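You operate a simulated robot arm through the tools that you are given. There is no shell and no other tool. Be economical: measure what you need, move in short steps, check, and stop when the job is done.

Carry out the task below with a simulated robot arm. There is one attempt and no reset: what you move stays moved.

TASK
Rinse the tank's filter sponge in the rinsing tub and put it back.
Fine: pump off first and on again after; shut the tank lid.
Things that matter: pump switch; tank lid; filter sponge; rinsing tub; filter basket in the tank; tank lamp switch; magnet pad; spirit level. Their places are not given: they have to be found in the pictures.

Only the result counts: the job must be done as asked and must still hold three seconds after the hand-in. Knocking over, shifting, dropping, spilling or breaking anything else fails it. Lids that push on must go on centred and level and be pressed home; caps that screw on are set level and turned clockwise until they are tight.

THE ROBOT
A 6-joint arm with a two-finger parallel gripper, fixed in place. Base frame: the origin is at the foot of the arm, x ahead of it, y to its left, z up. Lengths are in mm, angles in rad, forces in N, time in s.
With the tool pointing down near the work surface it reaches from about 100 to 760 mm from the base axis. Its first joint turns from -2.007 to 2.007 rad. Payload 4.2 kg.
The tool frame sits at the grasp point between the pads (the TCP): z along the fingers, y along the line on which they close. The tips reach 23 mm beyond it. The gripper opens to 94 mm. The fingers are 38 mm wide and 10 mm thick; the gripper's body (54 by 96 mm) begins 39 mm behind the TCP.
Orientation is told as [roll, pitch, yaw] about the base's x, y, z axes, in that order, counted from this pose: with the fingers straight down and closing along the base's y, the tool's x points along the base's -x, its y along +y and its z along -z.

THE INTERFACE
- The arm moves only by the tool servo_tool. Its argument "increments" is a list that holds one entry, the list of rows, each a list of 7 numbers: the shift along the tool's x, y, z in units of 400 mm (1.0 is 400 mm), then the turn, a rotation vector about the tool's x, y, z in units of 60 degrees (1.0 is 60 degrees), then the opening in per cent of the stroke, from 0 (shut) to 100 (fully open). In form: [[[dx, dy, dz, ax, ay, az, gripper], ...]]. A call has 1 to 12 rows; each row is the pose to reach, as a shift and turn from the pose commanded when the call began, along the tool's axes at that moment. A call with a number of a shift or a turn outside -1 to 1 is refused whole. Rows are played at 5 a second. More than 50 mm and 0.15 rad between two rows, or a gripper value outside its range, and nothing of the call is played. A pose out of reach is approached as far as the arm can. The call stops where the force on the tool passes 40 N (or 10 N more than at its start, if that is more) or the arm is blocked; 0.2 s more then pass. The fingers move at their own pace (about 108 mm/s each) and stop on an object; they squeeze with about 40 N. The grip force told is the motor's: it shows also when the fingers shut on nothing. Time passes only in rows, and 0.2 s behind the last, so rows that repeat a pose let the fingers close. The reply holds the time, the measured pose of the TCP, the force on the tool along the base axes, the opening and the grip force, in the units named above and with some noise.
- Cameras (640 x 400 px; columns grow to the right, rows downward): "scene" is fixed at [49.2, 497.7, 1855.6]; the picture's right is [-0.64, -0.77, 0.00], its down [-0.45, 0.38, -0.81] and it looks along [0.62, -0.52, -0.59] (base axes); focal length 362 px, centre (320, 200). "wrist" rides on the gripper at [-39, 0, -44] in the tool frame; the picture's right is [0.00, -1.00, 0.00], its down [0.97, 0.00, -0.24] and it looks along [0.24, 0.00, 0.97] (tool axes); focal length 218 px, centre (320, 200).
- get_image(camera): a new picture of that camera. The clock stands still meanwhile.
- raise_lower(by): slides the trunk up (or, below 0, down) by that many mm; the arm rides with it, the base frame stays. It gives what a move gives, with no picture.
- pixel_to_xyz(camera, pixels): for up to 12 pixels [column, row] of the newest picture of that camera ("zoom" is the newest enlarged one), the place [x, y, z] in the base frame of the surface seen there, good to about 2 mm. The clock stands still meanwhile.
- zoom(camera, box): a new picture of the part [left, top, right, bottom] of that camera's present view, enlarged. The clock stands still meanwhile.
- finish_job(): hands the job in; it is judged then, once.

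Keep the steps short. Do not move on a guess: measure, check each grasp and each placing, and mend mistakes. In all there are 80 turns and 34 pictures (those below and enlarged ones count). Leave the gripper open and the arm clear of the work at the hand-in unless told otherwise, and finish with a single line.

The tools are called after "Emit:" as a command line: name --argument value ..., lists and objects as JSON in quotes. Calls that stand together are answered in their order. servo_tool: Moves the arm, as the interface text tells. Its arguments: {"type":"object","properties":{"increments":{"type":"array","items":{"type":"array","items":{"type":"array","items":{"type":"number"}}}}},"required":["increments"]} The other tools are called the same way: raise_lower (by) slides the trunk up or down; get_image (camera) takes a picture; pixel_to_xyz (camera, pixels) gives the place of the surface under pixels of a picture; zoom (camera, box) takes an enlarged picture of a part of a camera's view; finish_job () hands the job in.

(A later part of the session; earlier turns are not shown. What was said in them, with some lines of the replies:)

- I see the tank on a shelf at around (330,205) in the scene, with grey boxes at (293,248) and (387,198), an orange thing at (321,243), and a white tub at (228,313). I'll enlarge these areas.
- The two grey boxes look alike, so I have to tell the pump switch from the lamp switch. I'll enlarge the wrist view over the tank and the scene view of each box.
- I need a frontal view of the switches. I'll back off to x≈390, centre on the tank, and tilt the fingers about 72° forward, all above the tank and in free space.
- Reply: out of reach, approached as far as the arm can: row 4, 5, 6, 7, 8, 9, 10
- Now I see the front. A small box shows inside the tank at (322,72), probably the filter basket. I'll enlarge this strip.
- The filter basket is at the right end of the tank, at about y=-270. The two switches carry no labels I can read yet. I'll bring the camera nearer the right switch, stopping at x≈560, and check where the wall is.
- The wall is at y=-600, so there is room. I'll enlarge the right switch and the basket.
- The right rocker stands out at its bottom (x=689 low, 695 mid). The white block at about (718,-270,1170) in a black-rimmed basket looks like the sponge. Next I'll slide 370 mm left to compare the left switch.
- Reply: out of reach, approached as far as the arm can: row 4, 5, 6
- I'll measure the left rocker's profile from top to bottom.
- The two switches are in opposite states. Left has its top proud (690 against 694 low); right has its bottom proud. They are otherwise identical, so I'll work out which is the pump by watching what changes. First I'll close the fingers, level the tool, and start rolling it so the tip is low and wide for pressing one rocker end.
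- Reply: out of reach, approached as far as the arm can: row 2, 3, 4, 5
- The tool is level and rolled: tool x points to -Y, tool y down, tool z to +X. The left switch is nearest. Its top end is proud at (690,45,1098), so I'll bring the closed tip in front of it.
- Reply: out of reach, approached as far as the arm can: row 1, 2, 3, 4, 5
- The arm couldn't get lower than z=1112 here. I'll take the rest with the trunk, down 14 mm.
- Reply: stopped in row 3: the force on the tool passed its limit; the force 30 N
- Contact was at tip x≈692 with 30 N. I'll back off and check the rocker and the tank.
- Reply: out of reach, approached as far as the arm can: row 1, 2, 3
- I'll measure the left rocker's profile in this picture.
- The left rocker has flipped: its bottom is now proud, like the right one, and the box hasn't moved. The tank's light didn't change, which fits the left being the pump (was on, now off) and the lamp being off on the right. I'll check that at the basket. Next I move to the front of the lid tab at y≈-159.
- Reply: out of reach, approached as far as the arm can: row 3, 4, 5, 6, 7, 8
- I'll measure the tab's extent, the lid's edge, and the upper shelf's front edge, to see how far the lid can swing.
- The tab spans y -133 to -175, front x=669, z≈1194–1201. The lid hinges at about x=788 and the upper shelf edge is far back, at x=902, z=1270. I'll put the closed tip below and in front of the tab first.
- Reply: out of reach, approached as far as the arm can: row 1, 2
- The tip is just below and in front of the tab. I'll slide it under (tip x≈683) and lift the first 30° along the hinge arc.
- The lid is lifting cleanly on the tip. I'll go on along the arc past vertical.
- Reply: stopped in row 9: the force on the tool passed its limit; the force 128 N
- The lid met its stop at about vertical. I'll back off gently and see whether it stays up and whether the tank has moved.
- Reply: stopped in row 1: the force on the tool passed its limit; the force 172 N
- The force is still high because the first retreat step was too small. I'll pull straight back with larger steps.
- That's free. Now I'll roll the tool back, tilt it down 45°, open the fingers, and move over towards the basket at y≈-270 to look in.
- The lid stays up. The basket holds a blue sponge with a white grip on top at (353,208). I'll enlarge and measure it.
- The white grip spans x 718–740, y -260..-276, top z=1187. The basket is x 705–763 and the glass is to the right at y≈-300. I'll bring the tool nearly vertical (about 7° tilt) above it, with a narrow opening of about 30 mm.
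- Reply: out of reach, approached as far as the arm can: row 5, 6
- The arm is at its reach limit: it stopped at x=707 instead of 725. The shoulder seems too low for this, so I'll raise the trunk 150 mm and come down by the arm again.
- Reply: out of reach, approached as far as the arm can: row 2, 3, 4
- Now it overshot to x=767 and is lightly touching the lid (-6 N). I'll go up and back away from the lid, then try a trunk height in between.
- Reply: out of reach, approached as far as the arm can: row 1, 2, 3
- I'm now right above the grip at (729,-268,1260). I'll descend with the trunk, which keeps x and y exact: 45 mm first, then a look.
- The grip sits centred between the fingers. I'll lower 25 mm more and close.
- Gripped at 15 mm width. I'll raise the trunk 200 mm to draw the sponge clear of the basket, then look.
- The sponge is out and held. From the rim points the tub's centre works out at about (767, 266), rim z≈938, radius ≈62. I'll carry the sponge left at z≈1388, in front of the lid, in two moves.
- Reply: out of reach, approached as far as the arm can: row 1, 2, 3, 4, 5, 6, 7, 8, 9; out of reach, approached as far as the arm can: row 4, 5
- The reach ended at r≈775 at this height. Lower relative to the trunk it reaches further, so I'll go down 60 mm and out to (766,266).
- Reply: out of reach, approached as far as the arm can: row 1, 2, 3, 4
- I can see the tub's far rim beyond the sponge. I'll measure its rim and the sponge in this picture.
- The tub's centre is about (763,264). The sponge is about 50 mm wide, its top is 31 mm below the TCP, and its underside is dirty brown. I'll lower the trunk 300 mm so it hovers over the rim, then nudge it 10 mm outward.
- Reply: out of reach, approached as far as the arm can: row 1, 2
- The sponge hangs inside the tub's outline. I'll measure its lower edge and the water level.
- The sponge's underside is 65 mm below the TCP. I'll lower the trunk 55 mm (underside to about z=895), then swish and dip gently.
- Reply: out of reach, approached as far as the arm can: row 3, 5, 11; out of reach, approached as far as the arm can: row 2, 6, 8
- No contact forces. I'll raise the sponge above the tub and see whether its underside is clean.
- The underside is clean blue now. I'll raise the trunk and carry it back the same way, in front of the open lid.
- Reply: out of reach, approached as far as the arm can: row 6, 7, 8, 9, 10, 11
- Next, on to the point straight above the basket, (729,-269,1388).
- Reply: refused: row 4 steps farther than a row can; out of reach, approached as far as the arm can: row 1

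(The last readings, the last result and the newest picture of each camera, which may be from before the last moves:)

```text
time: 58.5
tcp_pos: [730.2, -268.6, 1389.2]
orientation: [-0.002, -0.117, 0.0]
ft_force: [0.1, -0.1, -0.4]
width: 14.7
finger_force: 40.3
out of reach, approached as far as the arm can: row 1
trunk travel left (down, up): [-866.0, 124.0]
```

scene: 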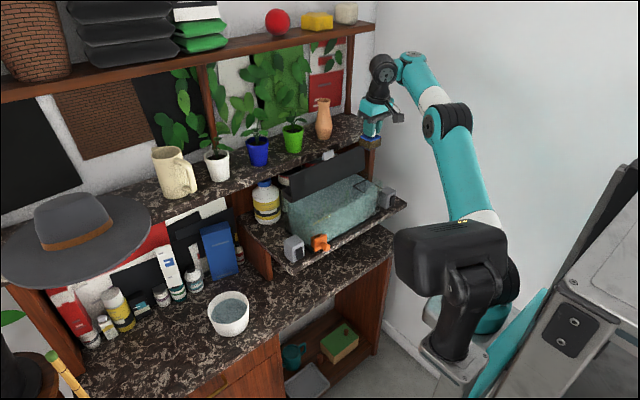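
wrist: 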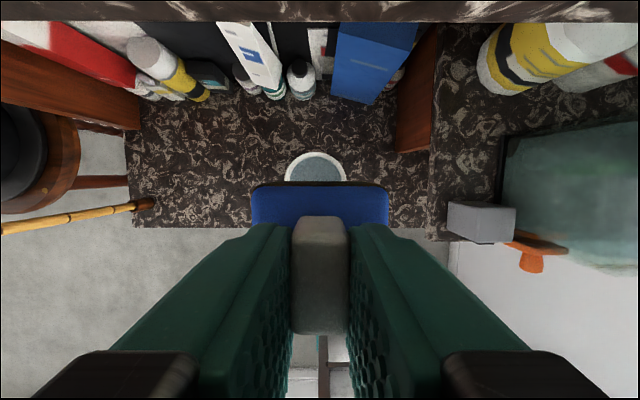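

That is within 1 mm of the pose it was drawn out at. I'll lower by trunk: 140 mm first, then the last 60 mm.

Emit:
raise_lower --by -140

Emit:
raise_lower --by -30

Emit:
raise_lower --by -30

```text
time: 60.1
tcp_pos: [729.9, -269.4, 1249.9]
orientation: [-0.002, -0.119, 0.005]
ft_force: [0.1, 0.0, 0.0]
width: 15.2
finger_force: 39.7
trunk travel left (down, up): [-726.0, 264.0]
```

```text
time: 60.9
tcp_pos: [730.3, -268.9, 1218.6]
orientation: [-0.004, -0.118, 0.003]
ft_force: [0.7, 0.2, -0.5]
width: 15.1
finger_force: 40.1
trunk travel left (down, up): [-696.0, 294.0]
```

```text
time: 61.6
tcp_pos: [730.1, -268.8, 1190.4]
orientation: [-0.001, -0.118, 0.003]
ft_force: [0.8, -0.5, -0.7]
width: 14.6
finger_force: 40.0
trunk travel left (down, up): [-666.0, 324.0]
```

It's back at the grasp height. I'll lower 2 mm to seat it, open to 30 mm, rise, and look.

Emit:
raise_lower --by -2

Emit:
servo_tool --increments '[[[0, 0, 0, 0, 0, 0, 32], [0, 0, 0, 0, 0, 0, 32]]]'

Emit:
raise_lower --by 100

Emit:
get_image --camera "wrist"

Emit:
pixel_to_xyz --camera "wrist" --pixels '[[324, 175], [324, 165], [290, 170], [270, 140]]'

```text
time: 62.2
tcp_pos: [730.5, -268.7, 1188.3]
orientation: [-0.001, -0.122, 0.001]
ft_force: [1.5, -0.8, 8.2]
width: 14.9
finger_force: 39.5
trunk travel left (down, up): [-664.0, 326.0]
```

```text
time: 62.8
tcp_pos: [730.7, -268.1, 1188.0]
orientation: [-0.002, -0.115, 0.002]
ft_force: [1.0, -1.2, 0.4]
width: 30.1
finger_force: 0.1
trunk travel left (down, up): [-664.0, 326.0]
```

```text
time: 64.1
tcp_pos: [730.0, -268.7, 1286.9]
orientation: [-0.002, -0.12, 0.002]
ft_force: [0.0, 0.5, 0.2]
width: 30.1
finger_force: 0.0
trunk travel left (down, up): [-764.0, 226.0]
```

```text
4 pictures are left
```

wrist: 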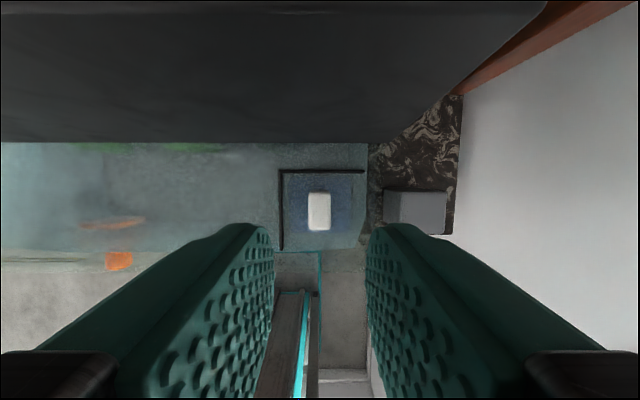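

```text
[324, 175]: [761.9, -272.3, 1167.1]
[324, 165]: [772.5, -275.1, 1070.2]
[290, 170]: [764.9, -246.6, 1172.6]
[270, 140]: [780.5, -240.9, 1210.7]
```

The sponge is seated in the basket and nothing else looks disturbed. To close the lid under control I'll hold its tab edge loosely between wide-open fingers, tool tilted 45° and rolled, and follow the hinge arc down. First I move off, up and tilted, to y≈-158.

Emit:
servo_tool --increments '[[[0.02, 0, -0.1, 0, 0, 0, 32], [0.06, 0.04, -0.2, 0, -0.127, 0, 32], [0.1, 0.1, -0.277, 0, -0.254, 0, 60], [0.143, 0.16, -0.277, 0, -0.381, 0, 100], [0.143, 0.22, -0.277, 0, -0.508, 0, 100], [0.143, 0.2725, -0.277, 0, -0.635, 0, 100]]]'

Emit:
servo_tool --increments '[[[0, 0, 0, 0, 0, -0.125, 100], [0, 0, 0, 0, 0, -0.25, 100], [0, 0, 0, 0, 0, -0.375, 100], [0, 0, 0, 0, 0, -0.5, 100], [0, 0, 0, 0, 0, -0.625, 100], [0, 0, 0, 0, 0, -0.75, 100]]]'

Emit:
servo_tool --increments '[[[0, 0, 0, 0, 0, -0.125, 100], [0, 0, 0, 0, 0, -0.25, 100], [0, 0, 0, 0, 0, -0.375, 100], [0, 0, 0, 0, 0, -0.5, 100], [0, 0, 0, 0, 0, -0.625, 100], [0, 0, 0, 0, 0, -0.75, 100]]]'

```text
time: 65.5
tcp_pos: [784.9, -166.0, 1454.9]
orientation: [-0.002, -0.787, 0.001]
ft_force: [-2.7, 0.3, 1.8]
width: 94.1
finger_force: 0.1
out of reach, approached as far as the arm can: row 3, 4, 5, 6
trunk travel left (down, up): [-764.0, 226.0]
```

```text
time: 66.9
tcp_pos: [785.9, -166.9, 1454.6]
orientation: [-0.613, -0.52, 0.959]
ft_force: [0.2, -0.8, -0.8]
width: 93.9
finger_force: 0.1
trunk travel left (down, up): [-764.0, 226.0]
```

```text
time: 68.3
tcp_pos: [786.4, -165.5, 1454.6]
orientation: [-0.781, 0.003, 1.575]
ft_force: [0.0, -0.3, 0.1]
width: 93.9
finger_force: 0.0
trunk travel left (down, up): [-764.0, 226.0]
```

The tool is now right above the lid edge at (786,-166,1455). I'll centre on the tab's y and lower with the trunk so the edge comes between the fingers, with a look part-way.

Emit:
servo_tool --increments '[[[-0.026, 0, 0, 0, 0, 0, 100], [-0.026, 0, 0, 0, 0, 0, 100]]]'

Emit:
raise_lower --by -100

Emit:
get_image --camera "wrist"

```text
time: 68.9
tcp_pos: [786.0, -155.5, 1454.8]
orientation: [-0.783, 0.001, 1.572]
ft_force: [-0.1, 0.6, 0.1]
width: 94.0
finger_force: 0.1
trunk travel left (down, up): [-764.0, 226.0]
```

```text
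time: 70.2
tcp_pos: [785.0, -155.0, 1355.1]
orientation: [-0.782, 0.002, 1.574]
ft_force: [-0.4, -0.2, 0.4]
width: 94.0
finger_force: 0.0
trunk travel left (down, up): [-664.0, 326.0]
```

```text
3 pictures are left
```

wrist: 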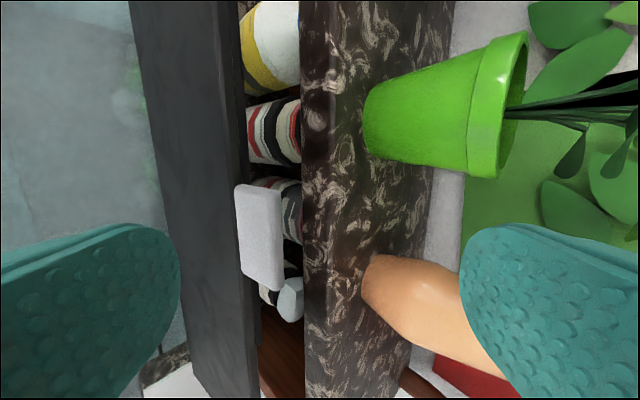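

The tab at (262,238) lies between the fingers. I'll measure it, and the shelf edge and vase near the back finger.

Emit:
pixel_to_xyz --camera "wrist" --pixels '[[240, 238], [278, 238], [260, 195], [225, 230], [303, 250], [330, 250], [380, 290], [440, 310], [245, 370], [150, 150]]'

```text
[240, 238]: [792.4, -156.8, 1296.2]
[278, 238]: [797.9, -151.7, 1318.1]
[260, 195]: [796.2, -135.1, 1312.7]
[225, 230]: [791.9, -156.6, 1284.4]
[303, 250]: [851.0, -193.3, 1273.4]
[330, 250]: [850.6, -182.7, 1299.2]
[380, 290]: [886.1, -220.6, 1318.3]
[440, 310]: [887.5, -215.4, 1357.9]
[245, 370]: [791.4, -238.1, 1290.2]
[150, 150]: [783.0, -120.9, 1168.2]
```

The tab's edge is at (798,1318) and the shelf's front edge at x=851, so there is room. I'll narrow the opening to 50 mm while still above, then lower 51 mm so the lid edge is between the fingertips.

Emit:
servo_tool --increments '[[[0, 0, 0, 0, 0, 0, 53], [0, 0, 0, 0, 0, 0, 53]]]'

Emit:
raise_lower --by -51

```text
time: 70.8
tcp_pos: [785.8, -156.1, 1355.8]
orientation: [-0.782, 0.001, 1.572]
ft_force: [-0.3, -0.8, 0.2]
width: 49.8
finger_force: 0.0
trunk travel left (down, up): [-664.0, 326.0]
```

```text
time: 71.8
tcp_pos: [785.6, -157.4, 1306.0]
orientation: [-0.783, 0.001, 1.573]
ft_force: [0.0, 0.5, 0.6]
width: 49.8
finger_force: 0.0
trunk travel left (down, up): [-613.0, 377.0]
```

Nothing touched. I'll follow the hinge arc forward for the first half.

Emit:
servo_tool --increments '[[[0, 0.0329, -0.0223, 0, 0, 0, 53], [0, 0.0612, -0.0399, 0, 0, 0, 53], [0, 0.0824, -0.0541, 0, 0, 0, 53], [0, 0.1036, -0.0682, 0, 0, 0, 53], [0, 0.1257, -0.0762, 0, 0, 0, 53], [0, 0.1478, -0.0841, 0, 0, 0, 53], [0, 0.17, -0.0903, 0, 0, 0, 53], [0, 0.1919, -0.0965, 0, 0, 0, 53]]]'

Emit:
zoom --camera "scene" --box '[240, 120, 410, 260]'

```text
time: 73.5
tcp_pos: [769.7, -160.0, 1322.0]
orientation: [-0.78, 0.002, 1.572]
ft_force: [-0.6, 0.0, -0.8]
width: 49.8
finger_force: 0.0
out of reach, approached as far as the arm can: row 1, 2, 3, 4, 5, 6, 7, 8
trunk travel left (down, up): [-613.0, 377.0]
```

```text
2.86 times, centred on (325, 190) of scene
```

zoom: 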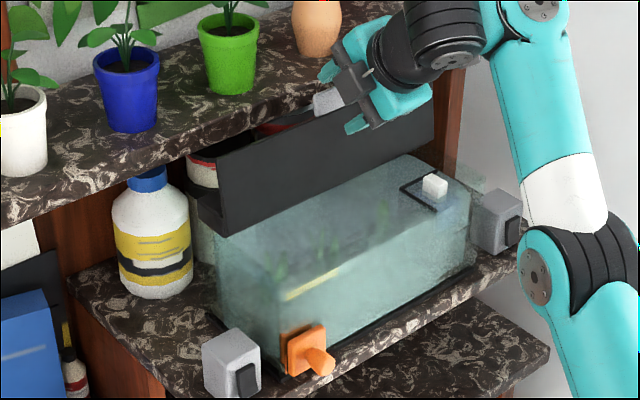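

The arm couldn't follow: at this tilt it seems to have a dead zone around y≈-155, while y≈-235 worked earlier. The lid is still up. I'll lift off and shift to y≈-240.

Emit:
servo_tool --increments '[[[0, -0.07, -0.045, 0, 0, 0, 53], [0, -0.136, -0.0866, 0, 0, 0, 53], [0.1, -0.136, -0.0866, 0, 0, 0, 53], [0.2, -0.136, -0.0866, 0, 0, 0, 53], [0.2, -0.136, -0.0866, 0, 0, 0, 53]]]'

```text
time: 74.8
tcp_pos: [754.3, -244.9, 1346.8]
orientation: [-0.784, 0.004, 1.573]
ft_force: [0.1, 0.0, -0.8]
width: 50.1
finger_force: 0.0
out of reach, approached as far as the arm can: row 2, 3, 4, 5
trunk travel left (down, up): [-613.0, 377.0]
```

It's now at (754,-245,1347), limited only by height. I'll move over the lid to x≈784, then down to z≈1290.

Emit:
servo_tool --increments '[[[0, -0.012, 0.042, 0, 0, 0, 53], [0, -0.023, 0.0831, 0, 0, 0, 53], [0, -0.023, 0.0831, 0, 0, 0, 53], [0, 0.012, 0.118, 0, 0, 0, 53], [0, 0.0477, 0.1538, 0, 0, 0, 53]]]'

```text
time: 76.0
tcp_pos: [783.7, -244.4, 1290.0]
orientation: [-0.782, 0.001, 1.572]
ft_force: [0.0, 0.6, -0.1]
width: 49.9
finger_force: 0.0
trunk travel left (down, up): [-613.0, 377.0]
```

All in reach and untouched. I'll lower 6 mm and follow the arc forward to about 50°.

Emit:
servo_tool --increments '[[[0, 0.0106, 0.0106, 0, 0, 0, 53], [0, 0.0325, -0.011, 0, 0, 0, 53], [0, 0.0543, -0.0331, 0, 0, 0, 53], [0, 0.0715, -0.044, 0, 0, 0, 53], [0, 0.0896, -0.0543, 0, 0, 0, 53], [0, 0.108, -0.0625, 0, 0, 0, 53], [0, 0.1267, -0.0702, 0, 0, 0, 53], [0, 0.147, -0.075, 0, 0, 0, 53], [0, 0.1674, -0.079, 0, 0, 0, 53]]]'

Emit:
zoom --camera "scene" --box '[240, 120, 410, 260]'

```text
time: 78.0
tcp_pos: [769.2, -254.4, 1299.2]
orientation: [-0.781, 0.002, 1.572]
ft_force: [0.5, 0.2, -0.2]
width: 49.8
finger_force: 0.1
out of reach, approached as far as the arm can: row 2, 3, 4, 5, 6, 7, 8, 9
trunk travel left (down, up): [-613.0, 377.0]
```

```text
2.86 times, centred on (325, 190) of scene
```

zoom: 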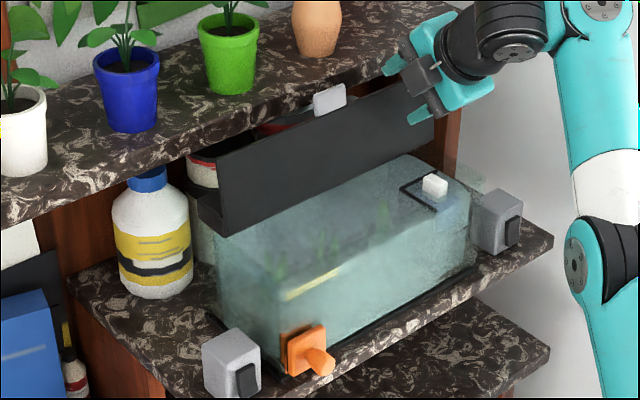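

The arm is flagged "inner limit" here: it seems to have flipped into another elbow branch while over the basket, and I'll need the first branch for the pump switch as well. I'll lift clear of the lid and draw the arm back toward its starting area to recover.

Emit:
raise_lower --by 200

Emit:
servo_tool --increments '[[[0, 0.07, -0.07, 0, 0, 0, 53], [0, 0.14, -0.14, 0, 0, 0, 53], [0, 0.21, -0.21, 0, 0, 0, 53], [0, 0.28, -0.28, 0, 0, 0, 53], [0, 0.35, -0.35, 0, 0, 0, 53]]]'

```text
time: 80.1
tcp_pos: [769.1, -254.6, 1499.1]
orientation: [-0.779, 0.003, 1.573]
ft_force: [0.1, -0.3, 0.0]
width: 49.8
finger_force: 0.1
trunk travel left (down, up): [-813.0, 177.0]
```

```text
time: 81.3
tcp_pos: [575.2, -259.8, 1514.4]
orientation: [-0.805, 0.029, 1.57]
ft_force: [0.9, -0.4, -16.7]
width: 49.8
finger_force: 0.1
out of reach, approached as far as the arm can: row 1, 2, 3, 4
trunk travel left (down, up): [-813.0, 177.0]
```

It passed through and the last row is in reach, now at (575,-260,1514). I'll lower the trunk by 150 and approach the lid again in this branch.

Emit:
raise_lower --by -150

Emit:
servo_tool --increments '[[[-0.02, -0.07, 0.07, 0, 0, 0, 53], [-0.04, -0.14, 0.14, 0, 0, 0, 53], [-0.06, -0.21, 0.21, 0, 0, 0, 53], [-0.06, -0.28, 0.28, 0, 0, 0, 53], [-0.06, -0.32, 0.32, 0, 0, 0, 53], [-0.06, -0.345, 0.38, 0, 0, 0, 53]]]'

```text
time: 83.1
tcp_pos: [570.2, -254.8, 1350.4]
orientation: [-0.779, 0.002, 1.571]
ft_force: [0.9, 0.6, 0.5]
width: 49.9
finger_force: 0.0
trunk travel left (down, up): [-663.0, 327.0]
```

```text
time: 84.5
tcp_pos: [773.6, -229.7, 1340.2]
orientation: [-0.78, 0.0, 1.572]
ft_force: [-0.3, 0.0, 0.1]
width: 49.7
finger_force: 0.0
trunk travel left (down, up): [-663.0, 327.0]
```

No reach flags now. I'll lower over the lid edge to (784,-230,1284).

Emit:
servo_tool --increments '[[[0, 0, 0.0354, 0, 0, 0, 53], [0, 0.0442, 0.0795, 0, 0, 0, 53], [0, 0.0813, 0.1167, 0, 0, 0, 53]]]'

Emit:
servo_tool --increments '[[[0, 0.022, -0.0216, 0, 0, 0, 53], [0, 0.0437, -0.0437, 0, 0, 0, 53], [0, 0.061, -0.0546, 0, 0, 0, 53], [0, 0.079, -0.0649, 0, 0, 0, 53], [0, 0.0974, -0.0731, 0, 0, 0, 53], [0, 0.1161, -0.0808, 0, 0, 0, 53], [0, 0.1364, -0.0856, 0, 0, 0, 53], [0, 0.1568, -0.0896, 0, 0, 0, 53], [0, 0.1974, -0.0914, 0, 0, 0, 53]]]'

```text
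time: 85.3
tcp_pos: [784.8, -229.9, 1284.6]
orientation: [-0.782, 0.001, 1.573]
ft_force: [0.8, -0.4, 1.2]
width: 49.8
finger_force: 0.1
trunk travel left (down, up): [-663.0, 327.0]
```

```text
time: 87.3
tcp_pos: [702.7, -230.1, 1253.8]
orientation: [-0.783, 0.002, 1.573]
ft_force: [0.5, 0.2, 0.8]
width: 49.9
finger_force: 0.1
trunk travel left (down, up): [-663.0, 327.0]
```

It followed the whole arc without flags. I'll finish the arc down until the upper finger presses the lid shut.

Emit:
servo_tool --increments '[[[0, 0.0415, 0.0037, 0, 0, 0, 53], [0, 0.0787, 0.0161, 0, 0, 0, 53], [0, 0.114, 0.0338, 0, 0, 0, 53], [0, 0.1317, 0.0444, 0, 0, 0, 53], [0, 0.1458, 0.055, 0, 0, 0, 53], [0, 0.1546, 0.0638, 0, 0, 0, 53]]]'

```text
time: 88.7
tcp_pos: [677.5, -231.0, 1196.1]
orientation: [-0.79, 0.005, 1.573]
ft_force: [-8.5, 0.8, 23.1]
width: 54.5
finger_force: 4.9
trunk travel left (down, up): [-663.0, 327.0]
```

The lid pushes back with 23 N at its shut height, so it is closed. I'll retreat up and forward, then level the tool and go left toward the pump switch with closed fingers.

Emit:
servo_tool --increments '[[[0, 0, -0.05, 0, 0, 0, 53], [0, 0, -0.12, 0, 0, 0, 53], [0, 0, -0.2, 0, 0, 0, 53], [0, 0, -0.25, 0, 0, 0, 0]]]'

Emit:
servo_tool --increments '[[[-0.11, 0, 0, 0.125, 0, 0, 0], [-0.22, 0, 0, 0.25, 0, 0, 0], [-0.33, 0, 0, 0.375, 0, 0, 0], [-0.44, 0, 0, 0.5, 0, 0, 0], [-0.55, 0, 0, 0.625, 0, 0, 0], [-0.66, 0, 0, 0.75, 0, 0, 0], [-0.695, 0, 0, 0.75, 0, 0, 0]]]'

```text
time: 89.7
tcp_pos: [606.8, -231.0, 1263.6]
orientation: [-0.781, -0.001, 1.572]
ft_force: [0.2, -0.5, -1.2]
width: 0.0
finger_force: 38.5
trunk travel left (down, up): [-663.0, 327.0]
```

```text
time: 91.3
tcp_pos: [605.0, 48.9, 1263.6]
orientation: [-1.569, 0.001, 1.573]
ft_force: [0.2, -0.3, 1.1]
width: 0.0
finger_force: 40.5
out of reach, approached as far as the arm can: row 2, 3, 4
trunk travel left (down, up): [-663.0, 327.0]
```

In position at (605,49,1264). I'll lower the trunk 194 mm to z≈1070, the height of the rocker's proud bottom end.

Emit:
raise_lower --by -194

Emit:
servo_tool --increments '[[[0.008, 0, 0.05, 0, 0, 0, 0], [0.008, 0, 0.1, 0, 0, 0, 0], [0.008, 0, 0.13, 0, 0, 0, 0]]]'

```text
time: 93.4
tcp_pos: [606.4, 47.2, 1070.2]
orientation: [-1.565, 0.002, 1.573]
ft_force: [0.4, 0.1, -0.2]
width: 0.0
finger_force: 39.9
trunk travel left (down, up): [-469.0, 521.0]
```

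```text
time: 94.2
tcp_pos: [658.9, 45.2, 1069.8]
orientation: [-1.568, 0.001, 1.573]
ft_force: [0.5, -0.2, 0.3]
width: 0.0
finger_force: 39.6
trunk travel left (down, up): [-469.0, 521.0]
```

The tip is at x≈682, level with the rocker's bottom end. I'll press gently.

Emit:
servo_tool --increments '[[[0, 0, 0.01, 0, 0, 0, 0], [0, 0, 0.02, 0, 0, 0, 0], [0, 0, 0.026, 0, 0, 0, 0], [0, 0, 0.03, 0, 0, 0, 0]]]'

Emit:
servo_tool --increments '[[[0, 0, -0.06, 0, 0, 0, 0], [0, 0, -0.12, 0, 0, 0, 0], [0, 0, -0.16, 0, 0, 0, 0]]]'

```text
time: 95.2
tcp_pos: [668.9, 43.4, 1069.0]
orientation: [-1.566, 0.003, 1.573]
ft_force: [-12.9, -1.3, -2.0]
width: 0.1
finger_force: 39.8
trunk travel left (down, up): [-469.0, 521.0]
```

```text
time: 96.0
tcp_pos: [606.6, 43.9, 1069.2]
orientation: [-1.566, 0.001, 1.574]
ft_force: [-0.1, 0.1, -0.1]
width: 0.0
finger_force: 40.0
trunk travel left (down, up): [-469.0, 521.0]
```

I've pressed and backed off. I'll spend my last picture on the whole tank area to check the rocker, the lid and the rest.

Emit:
zoom --camera "scene" --box '[250, 160, 400, 270]'

Emit:
pixel_to_xyz --camera "zoom" --pixels '[[180, 300], [180, 310], [185, 300], [185, 308], [185, 316], [185, 324], [185, 332], [190, 300], [190, 310], [190, 320], [190, 330], [300, 130]]'

```text
3.64 times, centred on (325, 215) of scene
```

zoom: 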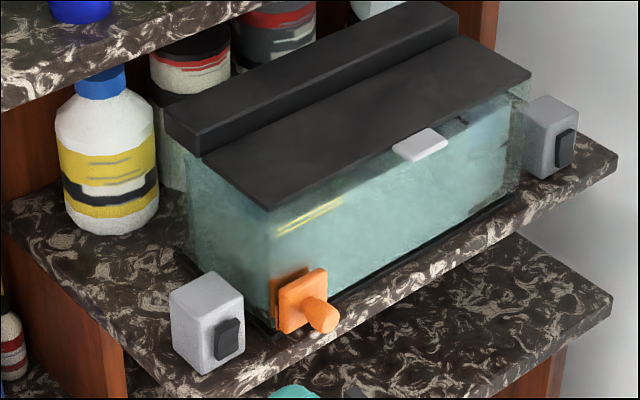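

```text
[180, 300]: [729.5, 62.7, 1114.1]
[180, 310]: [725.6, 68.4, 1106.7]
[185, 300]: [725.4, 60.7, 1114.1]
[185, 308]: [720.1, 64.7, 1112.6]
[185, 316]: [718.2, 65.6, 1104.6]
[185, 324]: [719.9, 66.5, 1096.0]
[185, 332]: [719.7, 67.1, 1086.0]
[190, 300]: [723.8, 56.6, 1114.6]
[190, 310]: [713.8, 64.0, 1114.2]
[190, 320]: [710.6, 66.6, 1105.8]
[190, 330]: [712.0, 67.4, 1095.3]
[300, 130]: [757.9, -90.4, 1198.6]
```

The lid is shut (z=1198.6). I'll probe the rocker itself, at about (228,340) in this picture, along with the lid's front corners and the right rocker.

Emit:
pixel_to_xyz --camera "zoom" --pixels '[[228, 322], [228, 328], [228, 334], [228, 340], [228, 346], [228, 352], [232, 335], [272, 200], [525, 78], [420, 140], [566, 145], [566, 160]]'

```text
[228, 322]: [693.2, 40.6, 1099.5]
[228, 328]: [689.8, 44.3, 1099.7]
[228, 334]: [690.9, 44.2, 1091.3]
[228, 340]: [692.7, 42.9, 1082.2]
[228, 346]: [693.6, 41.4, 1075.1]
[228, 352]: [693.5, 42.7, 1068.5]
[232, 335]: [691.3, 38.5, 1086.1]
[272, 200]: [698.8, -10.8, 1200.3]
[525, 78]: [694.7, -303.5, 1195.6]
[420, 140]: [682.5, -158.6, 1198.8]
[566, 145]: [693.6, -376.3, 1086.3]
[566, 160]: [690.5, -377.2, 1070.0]
```

The left rocker is back in its starting state (top proud at 690), the right one is unchanged, and the lid is level and shut. I'll open the gripper and pull the arm back clear.

Emit:
servo_tool --increments '[[[0, 0, 0, 0, 0, 0, 100], [0, 0, 0, 0, 0, 0, 100], [0, 0, 0, 0, 0, 0, 100]]]'

Emit:
raise_lower --by 200

```text
time: 96.8
tcp_pos: [606.6, 45.4, 1069.3]
orientation: [-1.566, 0.004, 1.572]
ft_force: [-0.4, -0.8, -0.1]
width: 93.8
finger_force: 0.0
trunk travel left (down, up): [-469.0, 521.0]
```

```text
time: 99.0
tcp_pos: [606.8, 43.4, 1269.1]
orientation: [-1.567, -0.001, 1.572]
ft_force: [-0.7, -0.2, -0.3]
width: 94.1
finger_force: 0.0
trunk travel left (down, up): [-669.0, 321.0]
```

The gripper is open and the arm is clear, so I'm handing the job in.

Emit:
finish_job

```text
The job is handed in.
```

The sponge is rinsed and back in its basket, the lid is shut, and the left switch, which I took to be the pump's, was off during the job and is on again; neither switch is labelled, so I chose it because pressing it didn't change the tank's light.
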